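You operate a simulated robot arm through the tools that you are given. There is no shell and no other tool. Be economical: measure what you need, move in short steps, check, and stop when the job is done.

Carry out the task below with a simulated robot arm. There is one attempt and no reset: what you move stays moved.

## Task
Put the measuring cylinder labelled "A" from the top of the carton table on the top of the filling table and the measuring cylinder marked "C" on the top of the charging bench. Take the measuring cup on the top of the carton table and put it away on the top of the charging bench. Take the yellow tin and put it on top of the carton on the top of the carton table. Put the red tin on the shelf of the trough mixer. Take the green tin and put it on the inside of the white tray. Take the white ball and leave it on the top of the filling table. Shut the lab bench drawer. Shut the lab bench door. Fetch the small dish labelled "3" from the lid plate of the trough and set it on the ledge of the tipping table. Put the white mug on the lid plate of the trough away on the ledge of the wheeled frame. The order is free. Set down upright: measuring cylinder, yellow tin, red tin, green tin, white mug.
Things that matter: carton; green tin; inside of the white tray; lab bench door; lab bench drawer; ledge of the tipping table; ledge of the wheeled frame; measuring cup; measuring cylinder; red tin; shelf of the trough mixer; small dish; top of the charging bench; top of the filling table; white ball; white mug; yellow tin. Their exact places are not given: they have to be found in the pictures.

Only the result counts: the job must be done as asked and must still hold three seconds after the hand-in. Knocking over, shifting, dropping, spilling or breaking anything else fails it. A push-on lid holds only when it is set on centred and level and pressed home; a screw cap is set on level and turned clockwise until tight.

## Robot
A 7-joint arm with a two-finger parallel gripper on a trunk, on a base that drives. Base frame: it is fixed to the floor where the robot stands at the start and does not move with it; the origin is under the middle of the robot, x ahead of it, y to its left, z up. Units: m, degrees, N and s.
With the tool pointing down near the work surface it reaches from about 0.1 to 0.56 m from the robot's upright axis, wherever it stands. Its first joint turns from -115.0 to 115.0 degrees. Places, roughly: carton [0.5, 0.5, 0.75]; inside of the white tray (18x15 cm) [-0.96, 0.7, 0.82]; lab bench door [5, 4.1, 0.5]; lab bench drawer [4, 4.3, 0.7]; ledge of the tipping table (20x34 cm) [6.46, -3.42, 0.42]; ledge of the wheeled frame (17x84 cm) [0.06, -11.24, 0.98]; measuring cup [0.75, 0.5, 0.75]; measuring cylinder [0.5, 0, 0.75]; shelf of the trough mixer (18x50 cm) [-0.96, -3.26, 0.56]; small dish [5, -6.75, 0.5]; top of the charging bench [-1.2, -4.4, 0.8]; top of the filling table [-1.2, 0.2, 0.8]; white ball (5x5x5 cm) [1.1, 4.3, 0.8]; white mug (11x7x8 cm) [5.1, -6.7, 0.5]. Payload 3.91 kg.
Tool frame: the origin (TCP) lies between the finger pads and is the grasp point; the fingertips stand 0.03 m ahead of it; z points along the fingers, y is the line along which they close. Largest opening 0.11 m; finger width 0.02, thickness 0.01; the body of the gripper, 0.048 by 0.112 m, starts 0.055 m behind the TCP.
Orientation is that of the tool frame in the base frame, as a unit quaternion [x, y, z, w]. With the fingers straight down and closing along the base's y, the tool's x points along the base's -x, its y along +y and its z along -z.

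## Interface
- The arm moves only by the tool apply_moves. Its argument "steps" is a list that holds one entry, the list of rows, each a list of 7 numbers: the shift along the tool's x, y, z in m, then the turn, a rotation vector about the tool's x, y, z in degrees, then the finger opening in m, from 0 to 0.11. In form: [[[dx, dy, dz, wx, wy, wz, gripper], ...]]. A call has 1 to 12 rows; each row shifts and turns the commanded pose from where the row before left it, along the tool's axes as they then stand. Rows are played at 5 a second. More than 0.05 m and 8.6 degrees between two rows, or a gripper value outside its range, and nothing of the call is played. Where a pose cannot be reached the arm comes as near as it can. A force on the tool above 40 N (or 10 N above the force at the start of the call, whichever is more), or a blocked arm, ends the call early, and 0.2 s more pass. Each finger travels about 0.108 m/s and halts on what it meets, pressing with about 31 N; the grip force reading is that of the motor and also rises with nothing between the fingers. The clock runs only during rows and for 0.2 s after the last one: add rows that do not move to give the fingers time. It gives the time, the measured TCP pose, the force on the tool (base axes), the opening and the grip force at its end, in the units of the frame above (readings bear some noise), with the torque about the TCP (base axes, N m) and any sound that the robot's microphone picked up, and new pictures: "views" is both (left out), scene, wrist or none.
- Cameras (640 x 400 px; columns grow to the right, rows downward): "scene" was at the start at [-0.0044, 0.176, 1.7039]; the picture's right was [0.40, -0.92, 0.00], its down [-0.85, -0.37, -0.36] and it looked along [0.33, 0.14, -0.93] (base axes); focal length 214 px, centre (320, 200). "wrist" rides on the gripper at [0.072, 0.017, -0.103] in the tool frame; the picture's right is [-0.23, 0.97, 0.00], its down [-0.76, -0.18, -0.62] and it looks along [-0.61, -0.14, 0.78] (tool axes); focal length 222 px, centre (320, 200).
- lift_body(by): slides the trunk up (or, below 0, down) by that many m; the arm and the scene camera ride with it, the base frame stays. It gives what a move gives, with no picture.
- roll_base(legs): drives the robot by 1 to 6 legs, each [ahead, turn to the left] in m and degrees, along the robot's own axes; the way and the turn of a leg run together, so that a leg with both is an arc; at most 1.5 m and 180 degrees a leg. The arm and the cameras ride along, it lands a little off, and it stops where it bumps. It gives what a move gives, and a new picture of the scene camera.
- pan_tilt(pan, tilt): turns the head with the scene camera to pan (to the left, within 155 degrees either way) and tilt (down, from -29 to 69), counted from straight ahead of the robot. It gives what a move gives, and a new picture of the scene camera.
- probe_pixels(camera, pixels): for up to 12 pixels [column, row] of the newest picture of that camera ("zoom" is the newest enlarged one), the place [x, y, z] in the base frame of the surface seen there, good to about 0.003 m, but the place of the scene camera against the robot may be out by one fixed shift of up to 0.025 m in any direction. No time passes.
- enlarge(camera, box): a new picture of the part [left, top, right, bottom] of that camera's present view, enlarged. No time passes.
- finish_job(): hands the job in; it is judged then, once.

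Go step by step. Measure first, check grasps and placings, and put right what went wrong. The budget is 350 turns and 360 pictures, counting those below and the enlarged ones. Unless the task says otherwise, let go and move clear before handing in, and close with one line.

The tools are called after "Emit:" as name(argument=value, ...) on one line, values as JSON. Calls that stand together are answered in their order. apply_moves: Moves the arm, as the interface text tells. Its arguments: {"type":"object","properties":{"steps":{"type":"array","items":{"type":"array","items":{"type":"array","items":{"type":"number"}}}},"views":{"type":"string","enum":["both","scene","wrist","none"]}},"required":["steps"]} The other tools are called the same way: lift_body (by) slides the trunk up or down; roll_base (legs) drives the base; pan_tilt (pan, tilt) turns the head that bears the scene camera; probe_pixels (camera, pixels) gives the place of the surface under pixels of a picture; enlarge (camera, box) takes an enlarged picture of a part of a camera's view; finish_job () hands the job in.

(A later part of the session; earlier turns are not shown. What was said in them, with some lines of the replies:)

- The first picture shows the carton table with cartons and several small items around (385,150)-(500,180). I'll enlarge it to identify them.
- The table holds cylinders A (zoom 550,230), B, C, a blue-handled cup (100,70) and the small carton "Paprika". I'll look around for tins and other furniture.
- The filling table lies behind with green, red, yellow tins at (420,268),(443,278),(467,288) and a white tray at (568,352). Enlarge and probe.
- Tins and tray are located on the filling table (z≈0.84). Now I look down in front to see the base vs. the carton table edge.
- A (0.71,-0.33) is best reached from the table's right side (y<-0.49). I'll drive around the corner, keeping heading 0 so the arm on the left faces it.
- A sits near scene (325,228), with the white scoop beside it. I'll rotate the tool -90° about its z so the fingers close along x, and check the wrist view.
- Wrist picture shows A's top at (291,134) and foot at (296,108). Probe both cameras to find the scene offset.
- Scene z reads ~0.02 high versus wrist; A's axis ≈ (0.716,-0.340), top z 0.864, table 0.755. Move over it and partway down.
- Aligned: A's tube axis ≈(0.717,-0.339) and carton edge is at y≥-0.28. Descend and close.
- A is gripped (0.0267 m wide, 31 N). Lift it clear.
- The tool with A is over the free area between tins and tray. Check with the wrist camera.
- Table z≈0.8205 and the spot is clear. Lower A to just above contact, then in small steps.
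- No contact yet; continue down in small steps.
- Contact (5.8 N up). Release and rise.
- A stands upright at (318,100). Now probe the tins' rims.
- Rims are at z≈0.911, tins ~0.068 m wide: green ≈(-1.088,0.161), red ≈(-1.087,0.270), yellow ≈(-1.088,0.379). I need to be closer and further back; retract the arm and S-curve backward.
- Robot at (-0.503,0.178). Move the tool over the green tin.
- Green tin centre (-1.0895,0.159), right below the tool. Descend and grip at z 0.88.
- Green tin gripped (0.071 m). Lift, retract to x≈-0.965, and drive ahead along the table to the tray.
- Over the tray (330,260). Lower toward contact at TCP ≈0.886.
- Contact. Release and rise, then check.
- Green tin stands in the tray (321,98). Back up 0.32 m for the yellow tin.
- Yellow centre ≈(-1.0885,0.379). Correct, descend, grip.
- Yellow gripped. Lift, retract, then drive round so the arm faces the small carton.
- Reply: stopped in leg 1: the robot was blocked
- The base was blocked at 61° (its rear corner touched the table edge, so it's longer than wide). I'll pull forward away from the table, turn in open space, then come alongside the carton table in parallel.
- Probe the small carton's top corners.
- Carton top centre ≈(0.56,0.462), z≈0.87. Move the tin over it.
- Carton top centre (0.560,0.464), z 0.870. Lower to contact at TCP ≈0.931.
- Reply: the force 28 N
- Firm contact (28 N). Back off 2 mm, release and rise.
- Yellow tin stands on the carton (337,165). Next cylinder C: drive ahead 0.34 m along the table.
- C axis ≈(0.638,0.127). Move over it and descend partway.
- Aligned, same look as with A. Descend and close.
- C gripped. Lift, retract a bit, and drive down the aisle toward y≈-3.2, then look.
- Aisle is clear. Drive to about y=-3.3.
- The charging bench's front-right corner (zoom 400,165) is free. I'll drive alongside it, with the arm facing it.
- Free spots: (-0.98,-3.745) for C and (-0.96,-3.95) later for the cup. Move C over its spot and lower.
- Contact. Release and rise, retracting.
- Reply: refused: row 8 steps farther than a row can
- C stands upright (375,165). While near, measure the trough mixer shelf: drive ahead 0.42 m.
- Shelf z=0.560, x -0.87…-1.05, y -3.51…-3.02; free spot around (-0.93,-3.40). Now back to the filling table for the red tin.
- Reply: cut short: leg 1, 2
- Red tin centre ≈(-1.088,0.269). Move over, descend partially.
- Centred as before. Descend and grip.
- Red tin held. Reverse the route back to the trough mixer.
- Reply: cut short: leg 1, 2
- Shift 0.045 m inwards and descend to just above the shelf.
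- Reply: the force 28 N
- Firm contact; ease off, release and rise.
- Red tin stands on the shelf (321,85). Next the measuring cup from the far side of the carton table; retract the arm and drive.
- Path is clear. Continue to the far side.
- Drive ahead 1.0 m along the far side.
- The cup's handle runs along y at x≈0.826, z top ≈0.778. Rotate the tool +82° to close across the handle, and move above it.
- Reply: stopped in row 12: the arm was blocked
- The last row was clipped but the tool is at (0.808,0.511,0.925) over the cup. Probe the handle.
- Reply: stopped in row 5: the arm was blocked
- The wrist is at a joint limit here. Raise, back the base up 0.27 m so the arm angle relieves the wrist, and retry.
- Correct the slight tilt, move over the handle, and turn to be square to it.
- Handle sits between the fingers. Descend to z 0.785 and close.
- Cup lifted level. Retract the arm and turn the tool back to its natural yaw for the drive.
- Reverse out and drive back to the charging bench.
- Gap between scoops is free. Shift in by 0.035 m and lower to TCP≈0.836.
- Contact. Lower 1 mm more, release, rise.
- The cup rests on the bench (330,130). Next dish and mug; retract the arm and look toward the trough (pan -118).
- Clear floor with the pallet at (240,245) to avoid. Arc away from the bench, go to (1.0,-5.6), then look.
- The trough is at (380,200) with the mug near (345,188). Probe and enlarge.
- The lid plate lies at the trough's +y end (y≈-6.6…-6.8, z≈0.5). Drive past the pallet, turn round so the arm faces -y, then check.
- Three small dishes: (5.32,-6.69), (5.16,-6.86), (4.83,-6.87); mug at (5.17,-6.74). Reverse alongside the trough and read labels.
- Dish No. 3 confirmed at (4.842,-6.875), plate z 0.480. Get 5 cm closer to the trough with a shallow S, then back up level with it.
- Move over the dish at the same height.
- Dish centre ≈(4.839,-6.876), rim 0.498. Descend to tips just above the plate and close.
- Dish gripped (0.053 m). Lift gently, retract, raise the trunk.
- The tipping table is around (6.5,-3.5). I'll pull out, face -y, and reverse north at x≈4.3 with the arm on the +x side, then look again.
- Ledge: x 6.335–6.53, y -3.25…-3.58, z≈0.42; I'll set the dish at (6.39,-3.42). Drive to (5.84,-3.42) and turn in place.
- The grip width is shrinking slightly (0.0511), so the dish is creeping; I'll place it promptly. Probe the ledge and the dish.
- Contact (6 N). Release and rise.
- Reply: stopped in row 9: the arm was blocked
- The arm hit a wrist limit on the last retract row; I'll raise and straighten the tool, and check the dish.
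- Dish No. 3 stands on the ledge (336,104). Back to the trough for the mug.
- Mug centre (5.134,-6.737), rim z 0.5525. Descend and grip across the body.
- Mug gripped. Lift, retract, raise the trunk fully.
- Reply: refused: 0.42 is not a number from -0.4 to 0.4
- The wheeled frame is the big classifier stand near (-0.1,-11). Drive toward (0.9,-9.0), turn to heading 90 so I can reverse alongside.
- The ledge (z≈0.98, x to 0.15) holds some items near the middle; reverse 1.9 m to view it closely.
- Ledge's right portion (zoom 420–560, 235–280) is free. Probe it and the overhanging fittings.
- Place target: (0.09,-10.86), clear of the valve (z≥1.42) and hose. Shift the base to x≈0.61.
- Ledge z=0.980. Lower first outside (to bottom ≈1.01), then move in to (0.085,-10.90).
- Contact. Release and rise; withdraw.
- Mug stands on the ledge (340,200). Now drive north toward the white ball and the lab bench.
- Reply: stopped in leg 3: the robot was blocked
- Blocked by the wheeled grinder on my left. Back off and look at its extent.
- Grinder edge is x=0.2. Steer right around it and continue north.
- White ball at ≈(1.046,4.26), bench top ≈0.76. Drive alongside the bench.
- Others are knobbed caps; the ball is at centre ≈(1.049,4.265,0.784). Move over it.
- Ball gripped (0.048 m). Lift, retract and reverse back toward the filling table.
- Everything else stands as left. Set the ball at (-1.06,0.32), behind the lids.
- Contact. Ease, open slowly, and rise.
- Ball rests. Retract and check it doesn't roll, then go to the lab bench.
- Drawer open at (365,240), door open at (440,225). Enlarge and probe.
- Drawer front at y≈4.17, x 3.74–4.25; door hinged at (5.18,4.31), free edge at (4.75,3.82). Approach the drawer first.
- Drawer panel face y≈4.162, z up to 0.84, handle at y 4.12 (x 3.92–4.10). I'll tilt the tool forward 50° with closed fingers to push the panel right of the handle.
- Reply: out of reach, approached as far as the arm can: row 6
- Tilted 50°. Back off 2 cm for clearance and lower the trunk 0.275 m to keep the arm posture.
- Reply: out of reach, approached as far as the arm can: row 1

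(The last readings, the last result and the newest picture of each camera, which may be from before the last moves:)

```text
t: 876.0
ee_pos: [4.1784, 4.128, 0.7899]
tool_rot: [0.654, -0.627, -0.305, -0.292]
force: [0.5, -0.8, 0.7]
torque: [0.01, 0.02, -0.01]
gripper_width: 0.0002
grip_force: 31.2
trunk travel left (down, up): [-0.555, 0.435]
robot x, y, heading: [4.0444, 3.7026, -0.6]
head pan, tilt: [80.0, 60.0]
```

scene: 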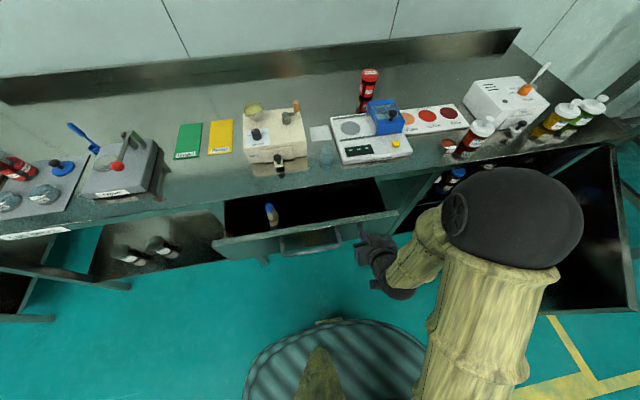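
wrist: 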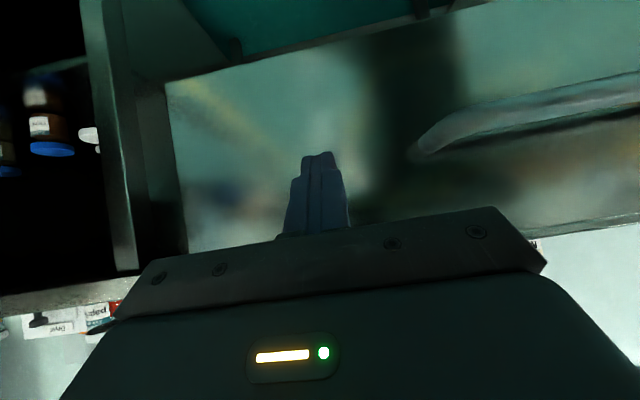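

Fingertips face the panel right of the handle. Push in slowly (8 mm per row).

Emit:
apply_moves(steps=[[[-0.0052, 0, 0.0061, 0, 0, 0, 0.0], [-0.0052, 0, 0.0061, 0, 0, 0, 0.0], [-0.0052, 0, 0.0061, 0, 0, 0, 0.0], [-0.0052, 0, 0.0061, 0, 0, 0, 0.0], [-0.0052, 0, 0.0061, 0, 0, 0, 0.0], [-0.0052, 0, 0.0061, 0, 0, 0, 0.0], [-0.0052, 0, 0.0061, 0, 0, 0, 0.0], [-0.0052, 0, 0.0061, 0, 0, 0, 0.0], [-0.0052, 0, 0.0061, 0, 0, 0, 0.0], [-0.0052, 0, 0.0061, 0, 0, 0, 0.0]]], views="scene")

```text
t: 878.2
ee_pos: [4.1764, 4.2084, 0.7901]
tool_rot: [0.654, -0.628, -0.305, -0.294]
force: [-1.1, 0.7, -0.2]
torque: [0.01, -0.01, -0.01]
gripper_width: 0.0
grip_force: 31.1
trunk travel left (down, up): [-0.555, 0.435]
robot x, y, heading: [4.0426, 3.7055, -0.6]
head pan, tilt: [80.0, 60.0]
```

scene: 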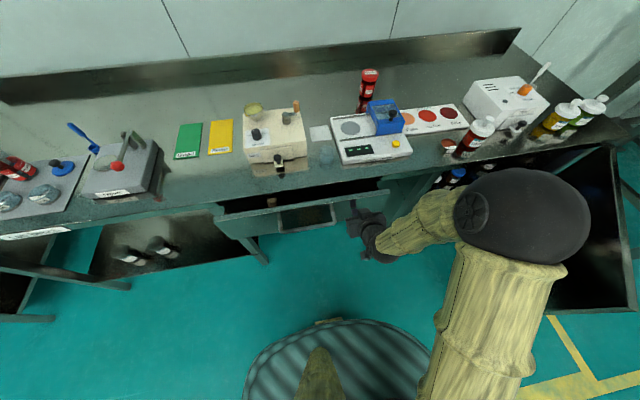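

The drawer is sliding in (nearly shut). Continue.

Emit:
apply_moves(steps=[[[-0.0052, 0, 0.0061, 0, 0, 0, 0.0], [-0.0052, 0, 0.0061, 0, 0, 0, 0.0], [-0.0052, 0, 0.0061, 0, 0, 0, 0.0], [-0.0052, 0, 0.0061, 0, 0, 0, 0.0], [-0.0052, 0, 0.0061, 0, 0, 0, 0.0], [-0.0052, 0, 0.0061, 0, 0, 0, 0.0]]], views="scene")

```text
t: 879.6
ee_pos: [4.1739, 4.257, 0.7904]
tool_rot: [0.654, -0.628, -0.304, -0.294]
force: [-0.7, 0.5, 0.8]
torque: [-0.03, -0.02, 0.01]
gripper_width: 0.0
grip_force: 30.6
trunk travel left (down, up): [-0.555, 0.435]
robot x, y, heading: [4.0449, 3.7058, -0.8]
head pan, tilt: [80.0, 60.0]
```

scene: 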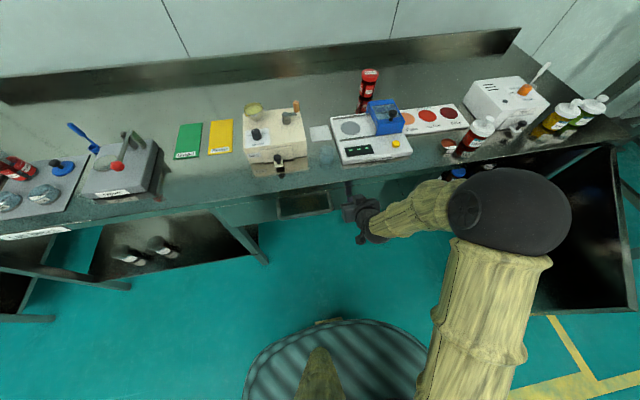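

Emit:
apply_moves(steps=[[[-0.0039, 0, 0.0046, 0, 0, 0, 0.0], [-0.0039, 0, 0.0046, 0, 0, 0, 0.0], [-0.0039, 0, 0.0046, 0, 0, 0, 0.0], [-0.0039, 0, 0.0046, 0, 0, 0, 0.0]]], views="wrist")

```text
t: 880.3
ee_pos: [4.1757, 4.2616, 0.7878]
tool_rot: [0.656, -0.631, -0.299, -0.287]
force: [-0.7, -18.5, 5.1]
torque: [-0.04, -0.02, -0.02]
gripper_width: 0.0
grip_force: 30.8
trunk travel left (down, up): [-0.555, 0.435]
robot x, y, heading: [4.0446, 3.7062, -0.5]
head pan, tilt: [80.0, 60.0]
stopped in row 3: the force on the tool passed its limit at 48 N (the readings are from after the stop); the commanded pose is now the measured one
```

wrist: 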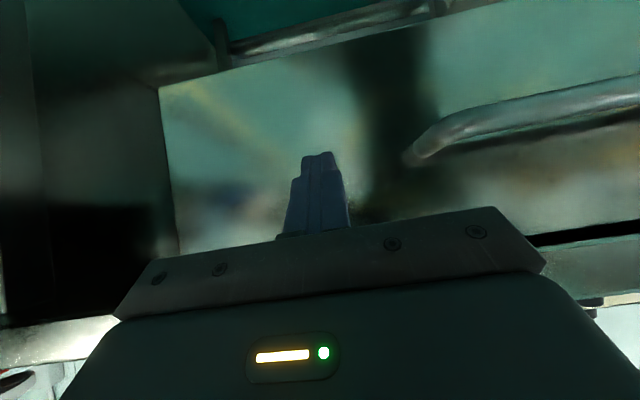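

Hit a firm stop (48 N) with the tip at y≈4.285. Back off and check whether the drawer is flush.

Emit:
apply_moves(steps=[[[0.013, 0, -0.0153, 0, 0, 0, 0.0], [0.013, 0, -0.0153, 0, 0, 0, 0.0], [0.013, 0, -0.0153, 0, 0, 0, 0.0], [0, 0, 0, 0, 0, 0, 0.0]]], views="both")

Emit:
enlarge(camera="scene", box=[200, 150, 400, 275])

```text
t: 881.3
ee_pos: [4.1759, 4.2042, 0.7884]
tool_rot: [0.656, -0.629, -0.301, -0.288]
force: [0.2, 0.6, 0.0]
torque: [-0.01, 0.01, -0.02]
gripper_width: 0.0
grip_force: 31.0
trunk travel left (down, up): [-0.555, 0.435]
robot x, y, heading: [4.0435, 3.7039, -0.6]
head pan, tilt: [80.0, 60.0]
```

scene: 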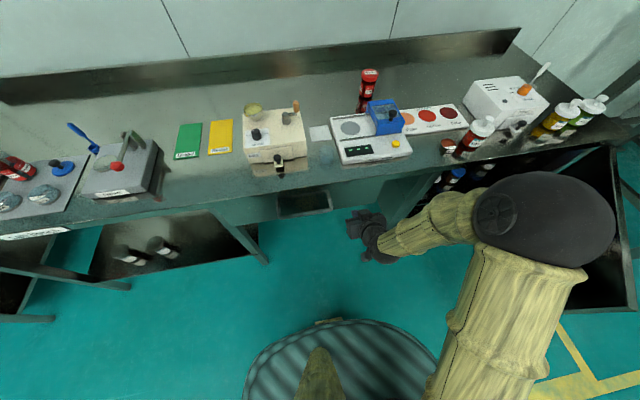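
wrist: 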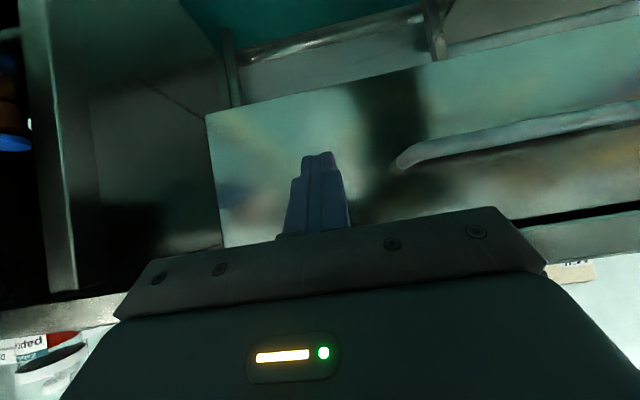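

```text
3.20 times, centred on (300, 212) of scene
```

zoom: 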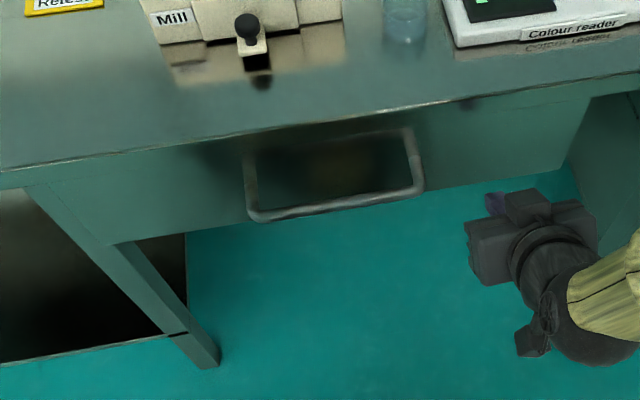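

Emit:
probe_pixels(camera="wrist", pixels=[[250, 180], [450, 110], [560, 235], [620, 215], [180, 180], [60, 200], [600, 130], [215, 235]])

Emit:
enlarge(camera="wrist", box=[440, 160, 640, 285])

Emit:
probe_pixels(camera="scene", pixels=[[230, 215], [300, 195], [310, 190], [330, 186], [380, 190], [258, 250]])

```text
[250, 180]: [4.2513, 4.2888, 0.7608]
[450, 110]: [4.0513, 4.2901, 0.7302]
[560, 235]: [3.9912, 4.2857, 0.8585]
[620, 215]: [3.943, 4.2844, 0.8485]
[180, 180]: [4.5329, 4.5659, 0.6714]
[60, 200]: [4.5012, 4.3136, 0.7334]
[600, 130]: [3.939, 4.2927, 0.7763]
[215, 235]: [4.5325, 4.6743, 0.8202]
```

```text
3.20 times, centred on (540, 222) of wrist
```

zoom: 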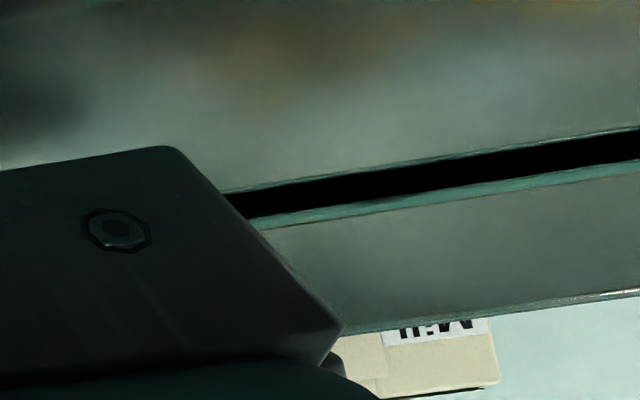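

```text
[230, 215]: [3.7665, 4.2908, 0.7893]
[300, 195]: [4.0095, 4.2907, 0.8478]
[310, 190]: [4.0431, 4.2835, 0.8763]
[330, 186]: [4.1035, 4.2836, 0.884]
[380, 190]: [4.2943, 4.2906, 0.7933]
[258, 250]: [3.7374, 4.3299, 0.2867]
```

Panel face is at y≈4.290, bench edge 4.285. Push once more to verify that's the end stop.

Emit:
apply_moves(steps=[[[-0.0103, 0, 0.0123, 0, 0, 0, 0.0], [-0.0103, 0, 0.0123, 0, 0, 0, 0.0], [-0.0103, 0, 0.0123, 0, 0, 0, 0.0], [-0.0026, 0, 0.0031, 0, 0, 0, 0.0], [-0.0026, 0, 0.0031, 0, 0, 0, 0.0], [-0.0026, 0, 0.0031, 0, 0, 0, 0.0], [-0.0026, 0, 0.0031, 0, 0, 0, 0.0], [-0.0026, 0, 0.0031, 0, 0, 0, 0.0], [-0.0026, 0, 0.0031, 0, 0, 0, 0.0]]], views="none")

```text
t: 882.9
ee_pos: [4.1743, 4.2608, 0.7855]
tool_rot: [0.657, -0.633, -0.296, -0.284]
force: [-0.1, -19.4, 6.8]
torque: [0.02, -0.01, 0.01]
gripper_width: 0.0002
grip_force: 30.9
trunk travel left (down, up): [-0.555, 0.435]
robot x, y, heading: [4.0461, 3.7064, -0.7]
head pan, tilt: [80.0, 60.0]
stopped in row 8: the force on the tool passed its limit at 46 N (the readings are from after the stop); the commanded pose is now the measured one
```

Same stop at 46 N, so the drawer is shut. Back off, raise the trunk, and go round to the outer face of the door.

Emit:
apply_moves(steps=[[[0.013, 0, -0.0153, 0, 0, 0, 0.0], [0.013, 0, -0.0153, 0, 0, 0, 0.0], [0.013, 0, -0.0153, 0, 0, 0, 0.0], [0.013, 0, -0.0153, 0, 0, 0, 0.0], [0, 0, 0, 0, 0, 0, 0.0]]], views="none")

Emit:
lift_body(by=0.27)

Emit:
pan_tilt(pan=20, tilt=50)

```text
t: 884.1
ee_pos: [4.1784, 4.182, 0.7871]
tool_rot: [0.657, -0.631, -0.298, -0.283]
force: [-0.3, 0.8, 0.1]
torque: [-0.01, 0.01, 0.0]
gripper_width: 0.0
grip_force: 31.0
trunk travel left (down, up): [-0.555, 0.435]
robot x, y, heading: [4.0462, 3.7043, -0.9]
head pan, tilt: [80.0, 60.0]
```

```text
t: 886.9
ee_pos: [4.1777, 4.1849, 1.0559]
tool_rot: [0.657, -0.631, -0.298, -0.284]
force: [-0.9, 1.2, 0.9]
torque: [0.01, 0.01, 0.0]
gripper_width: 0.0
grip_force: 31.0
trunk travel left (down, up): [-0.825, 0.165]
robot x, y, heading: [4.0419, 3.7001, -0.9]
head pan, tilt: [80.0, 60.0]
```

```text
t: 888.2
ee_pos: [4.1782, 4.1834, 1.0577]
tool_rot: [0.658, -0.632, -0.297, -0.284]
force: [0.3, -0.7, -0.2]
torque: [0.01, 0.0, -0.01]
gripper_width: 0.0
grip_force: 30.9
trunk travel left (down, up): [-0.825, 0.165]
robot x, y, heading: [4.0463, 3.7042, -0.9]
head pan, tilt: [20.0, 50.0]
```

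scene: 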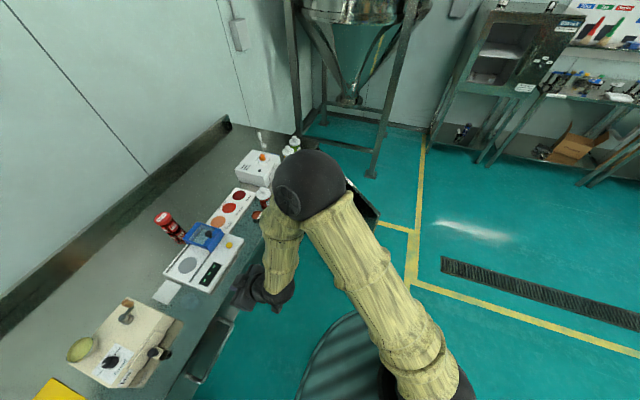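

Emit:
roll_base(legs=[[0.507, -40], [0.507, 41]])

Emit:
pan_tilt(pan=95, tilt=55)

```text
t: 894.7
ee_pos: [5.1231, 3.8233, 1.0575]
tool_rot: [0.659, -0.63, -0.298, -0.284]
force: [0.5, 0.1, -0.1]
torque: [-0.01, 0.02, 0.03]
gripper_width: 0.0
grip_force: 31.3
trunk travel left (down, up): [-0.825, 0.165]
robot x, y, heading: [4.9879, 3.3432, -0.9]
head pan, tilt: [20.0, 50.0]
```

scene: 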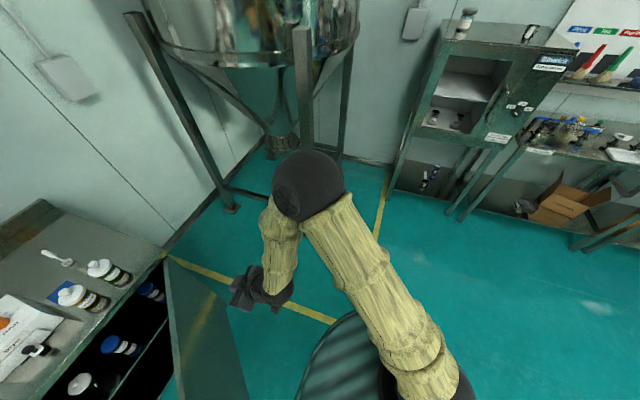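

```text
t: 896.2
ee_pos: [5.1206, 3.8236, 1.0563]
tool_rot: [0.659, -0.63, -0.298, -0.283]
force: [0.0, 0.3, -0.3]
torque: [0.0, 0.01, -0.01]
gripper_width: 0.0
grip_force: 31.4
trunk travel left (down, up): [-0.825, 0.165]
robot x, y, heading: [4.9932, 3.3448, -0.9]
head pan, tilt: [95.0, 55.0]
```

scene: 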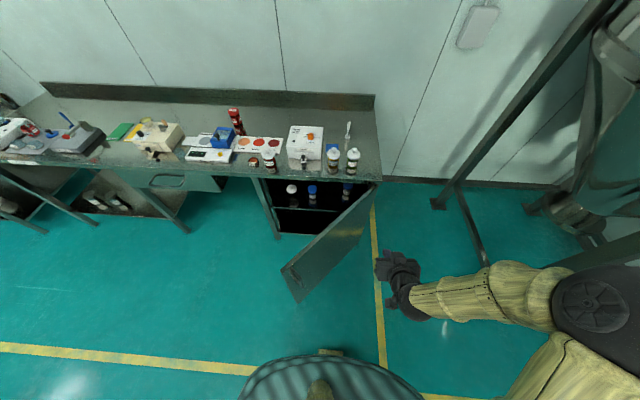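

Emit:
probe_pixels(camera="scene", pixels=[[285, 267], [372, 185], [330, 225], [345, 235], [303, 298], [315, 265], [350, 225], [255, 180], [358, 232], [380, 180]])

Emit:
enlarge(camera="scene", box=[230, 150, 430, 310])

```text
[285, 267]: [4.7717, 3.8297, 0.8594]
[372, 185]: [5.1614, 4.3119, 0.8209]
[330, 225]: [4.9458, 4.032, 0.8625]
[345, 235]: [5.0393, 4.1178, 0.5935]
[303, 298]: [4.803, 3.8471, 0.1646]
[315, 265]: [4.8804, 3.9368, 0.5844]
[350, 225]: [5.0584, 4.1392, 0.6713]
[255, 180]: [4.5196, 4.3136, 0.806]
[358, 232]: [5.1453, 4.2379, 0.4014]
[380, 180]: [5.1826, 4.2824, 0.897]
```

```text
2.50 times, centred on (330, 230) of scene
```

zoom: 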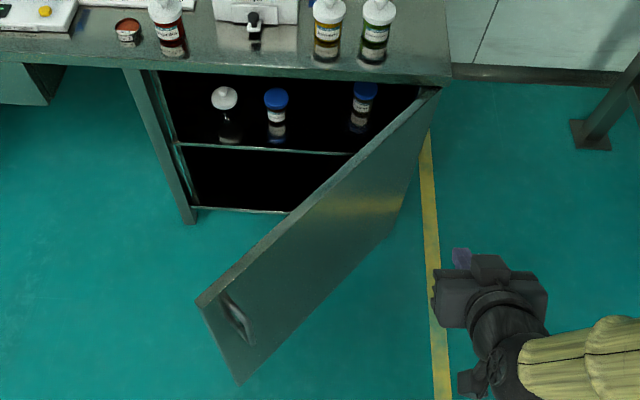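

Door outer face runs (4.77,3.83)→(5.165,4.31), handle near the free edge. Lower the trunk here (clear of the door), then move to x≈4.93 and push.

Emit:
lift_body(by=-0.315)

Emit:
apply_moves(steps=[[[0, 0.04, 0, 0, 0, 0, 0.0], [0, 0.04, 0, 0, 0, 0, 0.0], [0, 0.04, 0, 0, 0, 0, 0.0], [0, 0.04, 0, 0, 0, 0, 0.0], [0, 0.03, 0, 0, 0, 0, 0.0], [0, 0, 0, 0, 0, 0, 0.0]]], views="both")

```text
t: 899.3
ee_pos: [5.1222, 3.8235, 0.7425]
tool_rot: [0.659, -0.63, -0.298, -0.283]
force: [0.2, -0.3, 0.0]
torque: [-0.02, -0.02, -0.01]
gripper_width: 0.0001
grip_force: 31.0
trunk travel left (down, up): [-0.51, 0.48]
robot x, y, heading: [4.989, 3.3467, -0.9]
head pan, tilt: [95.0, 55.0]
```

```text
t: 900.7
ee_pos: [4.9314, 3.815, 0.7444]
tool_rot: [0.658, -0.63, -0.299, -0.284]
force: [-0.4, 0.4, -0.2]
torque: [0.0, -0.02, 0.03]
gripper_width: 0.0
grip_force: 30.7
trunk travel left (down, up): [-0.51, 0.48]
robot x, y, heading: [4.9901, 3.3437, -1.0]
head pan, tilt: [95.0, 55.0]
```

scene: 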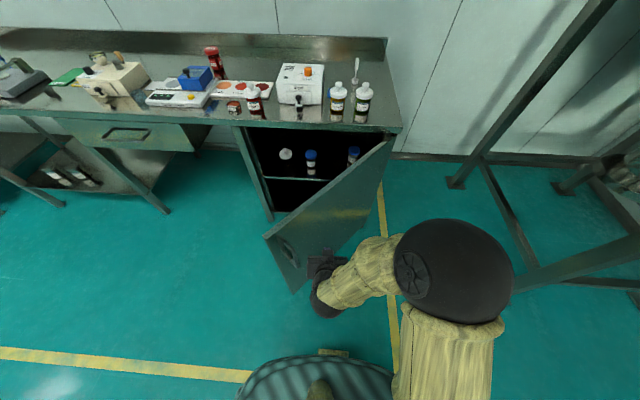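
wrist: 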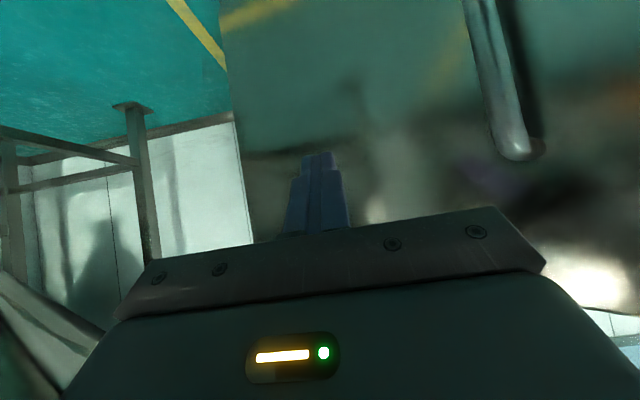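

Fingertips face the door's outer face. Push toward +y with slight -x.

Emit:
apply_moves(steps=[[[-0.0129, 0.004, 0.0153, 0, 0, 0, 0.0], [-0.0129, 0.004, 0.0153, 0, 0, 0, 0.0], [-0.0129, 0.004, 0.0153, 0, 0, 0, 0.0], [-0.0129, 0.004, 0.0153, 0, 0, 0, 0.0], [-0.0129, 0.006, 0.0153, 0, 0, 0, 0.0], [-0.0129, 0.008, 0.0153, 0, 0, 0, 0.0], [-0.0129, 0.008, 0.0153, 0, 0, 0, 0.0], [-0.0129, 0.008, 0.0153, 0, 0, 0, 0.0], [-0.0129, 0.008, 0.0153, 0, 0, 0, 0.0], [-0.0129, 0.008, 0.0153, 0, 0, 0, 0.0]]], views="scene")

```text
t: 902.9
ee_pos: [4.8624, 4.0121, 0.7392]
tool_rot: [0.658, -0.631, -0.297, -0.284]
force: [0.6, -0.1, -0.5]
torque: [-0.01, 0.01, 0.01]
gripper_width: 0.0001
grip_force: 31.7
trunk travel left (down, up): [-0.51, 0.48]
robot x, y, heading: [4.9879, 3.3457, -1.0]
head pan, tilt: [95.0, 55.0]
```

scene: 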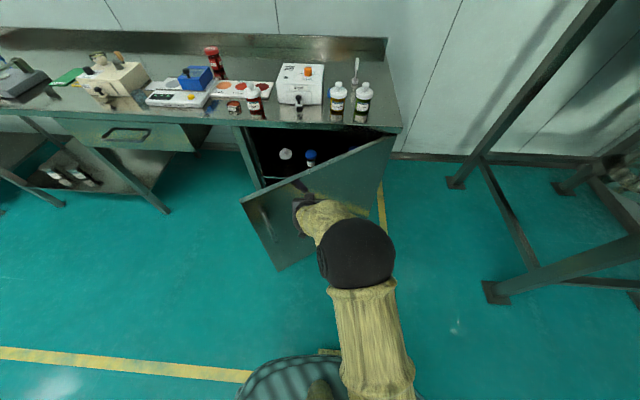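

The door is closing. Continue as far as the arm reaches.

Emit:
apply_moves(steps=[[[-0.0129, 0.006, 0.0153, 0, 0, 0, 0.0], [-0.0129, 0.006, 0.0153, 0, 0, 0, 0.0], [-0.0129, 0.006, 0.0153, 0, 0, 0, 0.0], [-0.0129, 0.006, 0.0153, 0, 0, 0, 0.0], [-0.0129, 0.004, 0.0153, 0, 0, 0, 0.0]]], views="scene")

```text
t: 904.1
ee_pos: [4.8274, 4.11, 0.7341]
tool_rot: [0.659, -0.629, -0.299, -0.283]
force: [0.3, -0.2, 0.4]
torque: [0.0, 0.02, 0.02]
gripper_width: 0.0
grip_force: 31.2
trunk travel left (down, up): [-0.51, 0.48]
robot x, y, heading: [4.9901, 3.3452, -0.7]
head pan, tilt: [95.0, 55.0]
```

scene: 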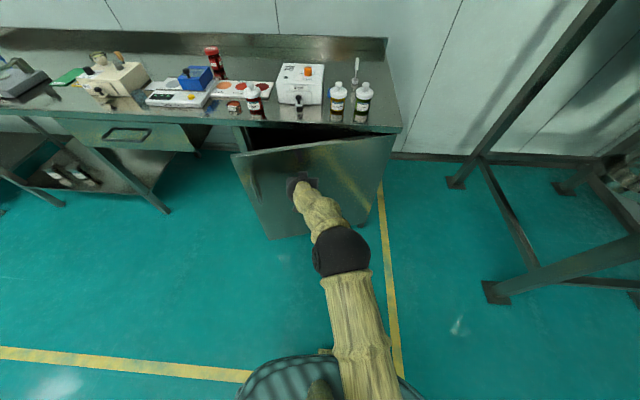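

Emit:
apply_moves(steps=[[[-0.0129, 0.003, 0.0153, 0, 0, 0, 0.0], [-0.0129, 0.003, 0.0153, 0, 0, 0, 0.0], [-0.0129, 0.003, 0.0153, 0, 0, 0, 0.0], [-0.0129, 0.003, 0.0153, 0, 0, 0, 0.0]]], views="scene")

```text
t: 905.1
ee_pos: [4.8208, 4.1612, 0.7357]
tool_rot: [0.657, -0.632, -0.298, -0.284]
force: [0.2, 0.7, -0.3]
torque: [-0.06, 0.02, 0.04]
gripper_width: 0.0
grip_force: 31.2
out of reach, approached as far as the arm can: row 3, 4
trunk travel left (down, up): [-0.51, 0.48]
robot x, y, heading: [4.9912, 3.3427, -1.0]
head pan, tilt: [95.0, 55.0]
```

scene: 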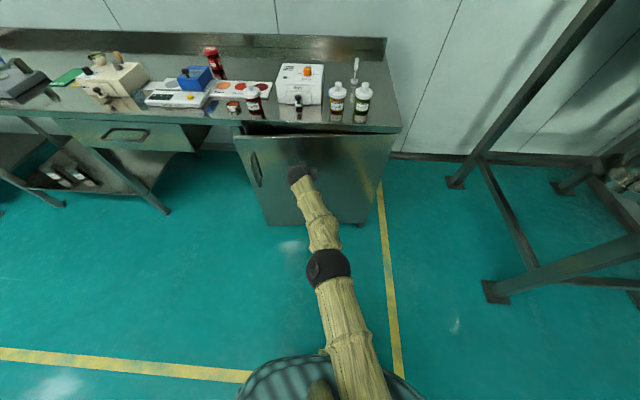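

Arm at full reach with the door almost shut. Retract, bring the base ~0.22 m closer, and finish.

Emit:
apply_moves(steps=[[[0.029, 0, -0.0345, 0, 0, 0, 0.0], [0.029, 0, -0.0345, 0, 0, 0, 0.0], [0.029, 0, -0.0345, 0, 0, 0, 0.0], [0.029, 0, -0.0345, 0, 0, 0, 0.0], [0.029, 0, -0.0345, 0, 0, 0, 0.0], [0.029, 0, -0.0345, 0, 0, 0, 0.0], [0.019, 0, -0.023, 0, 0, 0, 0.0]]], views="none")

Emit:
roll_base(legs=[[-0.3, -45], [-0.3, 46], [0.5, 0]])

```text
t: 906.7
ee_pos: [4.8333, 3.8594, 0.7392]
tool_rot: [0.659, -0.629, -0.299, -0.284]
force: [0.5, 0.3, 0.3]
torque: [-0.01, -0.03, 0.01]
gripper_width: 0.0
grip_force: 30.4
trunk travel left (down, up): [-0.51, 0.48]
robot x, y, heading: [4.9905, 3.3428, -0.8]
head pan, tilt: [95.0, 55.0]
```

```text
t: 916.0
ee_pos: [4.7975, 4.0861, 0.7382]
tool_rot: [0.659, -0.629, -0.299, -0.283]
force: [0.0, 0.1, -0.2]
torque: [-0.05, -0.01, -0.02]
gripper_width: 0.0
grip_force: 31.2
trunk travel left (down, up): [-0.51, 0.48]
robot x, y, heading: [4.9529, 3.5701, -0.4]
head pan, tilt: [95.0, 55.0]
```

scene: 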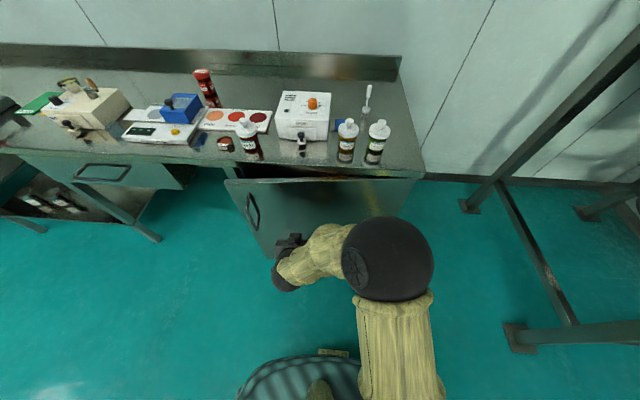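

Push the door the rest of the way.

Emit:
apply_moves(steps=[[[-0.0129, 0, 0.0153, 0, 0, 0, 0.0], [-0.0129, 0, 0.0153, 0, 0, 0, 0.0], [-0.0129, 0, 0.0153, 0, 0, 0, 0.0], [-0.0129, 0, 0.0153, 0, 0, 0, 0.0], [-0.0129, 0, 0.0153, 0, 0, 0, 0.0], [-0.0129, 0, 0.0153, 0, 0, 0, 0.0], [-0.0065, 0, 0.0077, 0, 0, 0, 0.0], [-0.0065, 0, 0.0077, 0, 0, 0, 0.0], [-0.0065, 0, 0.0077, 0, 0, 0, 0.0]]], views="scene")

```text
t: 918.0
ee_pos: [4.7914, 4.2352, 0.7375]
tool_rot: [0.659, -0.63, -0.298, -0.284]
force: [-0.1, 0.2, 0.8]
torque: [-0.03, -0.01, 0.05]
gripper_width: 0.0
grip_force: 31.3
trunk travel left (down, up): [-0.51, 0.48]
robot x, y, heading: [4.9567, 3.5689, -0.5]
head pan, tilt: [95.0, 55.0]
```

scene: 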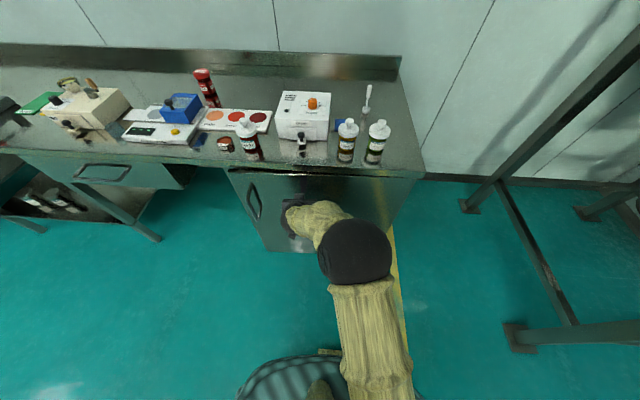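

Emit:
apply_moves(steps=[[[-0.0052, 0, 0.0061, 0, 0, 0, 0.0], [-0.0052, 0, 0.0061, 0, 0, 0, 0.0], [-0.0052, 0, 0.0061, 0, 0, 0, 0.0], [-0.0052, 0, 0.0061, 0, 0, 0, 0.0], [-0.0052, 0, 0.0061, 0, 0, 0, 0.0], [-0.0052, 0, 0.0061, 0, 0, 0, 0.0], [-0.0052, 0, 0.0061, 0, 0, 0, 0.0]]], views="scene")

```text
t: 919.0
ee_pos: [4.7875, 4.2603, 0.7341]
tool_rot: [0.661, -0.63, -0.296, -0.28]
force: [4.1, -24.7, 9.6]
torque: [-0.07, -0.07, -0.16]
gripper_width: 0.0
grip_force: 30.2
trunk travel left (down, up): [-0.51, 0.48]
robot x, y, heading: [4.9564, 3.5663, -0.4]
head pan, tilt: [95.0, 55.0]
stopped in row 4: the force on the tool passed its limit at 56 N (the readings are from after the stop); the commanded pose is now the measured one
```

scene: 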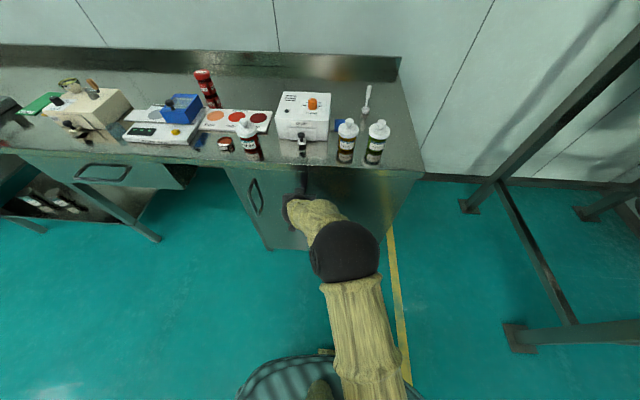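

Firm stop at the same plane as the drawer face: door shut. Retract and inspect both.

Emit:
apply_moves(steps=[[[0.0129, 0, -0.0153, 0, 0, 0, 0.0], [0.029, 0, -0.0345, 0, 0, 0, 0.0], [0.029, 0, -0.0345, 0, 0, 0, 0.0], [0.029, 0, -0.0345, 0, 0, 0, 0.0], [0.029, 0, -0.0345, 0, 0, 0, 0.0], [0, 0, 0, 0, 0, 0, 0.0]]], views="scene")

Emit:
enlarge(camera="scene", box=[40, 120, 440, 270])

Emit:
probe_pixels(camera="scene", pixels=[[240, 190], [300, 190], [370, 190], [100, 175], [60, 165], [170, 180], [245, 230], [390, 195]])

```text
t: 920.4
ee_pos: [4.7987, 4.0606, 0.7364]
tool_rot: [0.661, -0.63, -0.295, -0.279]
force: [0.7, -0.6, 0.3]
torque: [0.0, -0.03, 0.01]
gripper_width: 0.0002
grip_force: 30.9
trunk travel left (down, up): [-0.51, 0.48]
robot x, y, heading: [4.9556, 3.5743, -0.8]
head pan, tilt: [95.0, 55.0]
```

scene: 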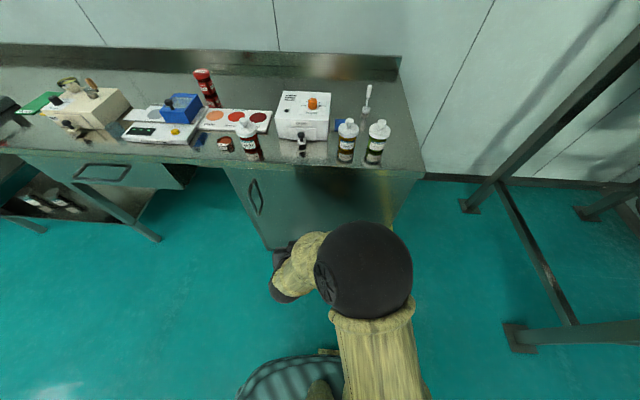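

```text
1.60 times, centred on (240, 195) of scene
```

zoom: 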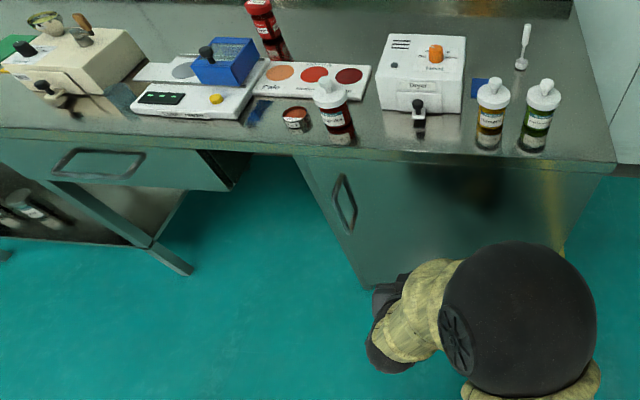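

```text
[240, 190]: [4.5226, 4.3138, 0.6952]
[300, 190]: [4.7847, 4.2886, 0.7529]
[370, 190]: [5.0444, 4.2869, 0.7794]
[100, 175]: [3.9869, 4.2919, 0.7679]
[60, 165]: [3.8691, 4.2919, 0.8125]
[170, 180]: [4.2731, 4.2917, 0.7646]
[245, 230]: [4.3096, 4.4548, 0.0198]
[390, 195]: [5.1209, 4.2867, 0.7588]
```

Door face (y≈4.288) and drawer face (y≈4.292) are flat with the bench front. Every placing was checked as it was made and the arm is clear, so I'm handing in.

Emit:
finish_job()

```text
The job is handed in.
```

I did every part of the job and handed it in; the result of the judging isn't known yet. The base bumped the filling table and the wheeled grinder once each while driving, and I saw no sign that either moved.
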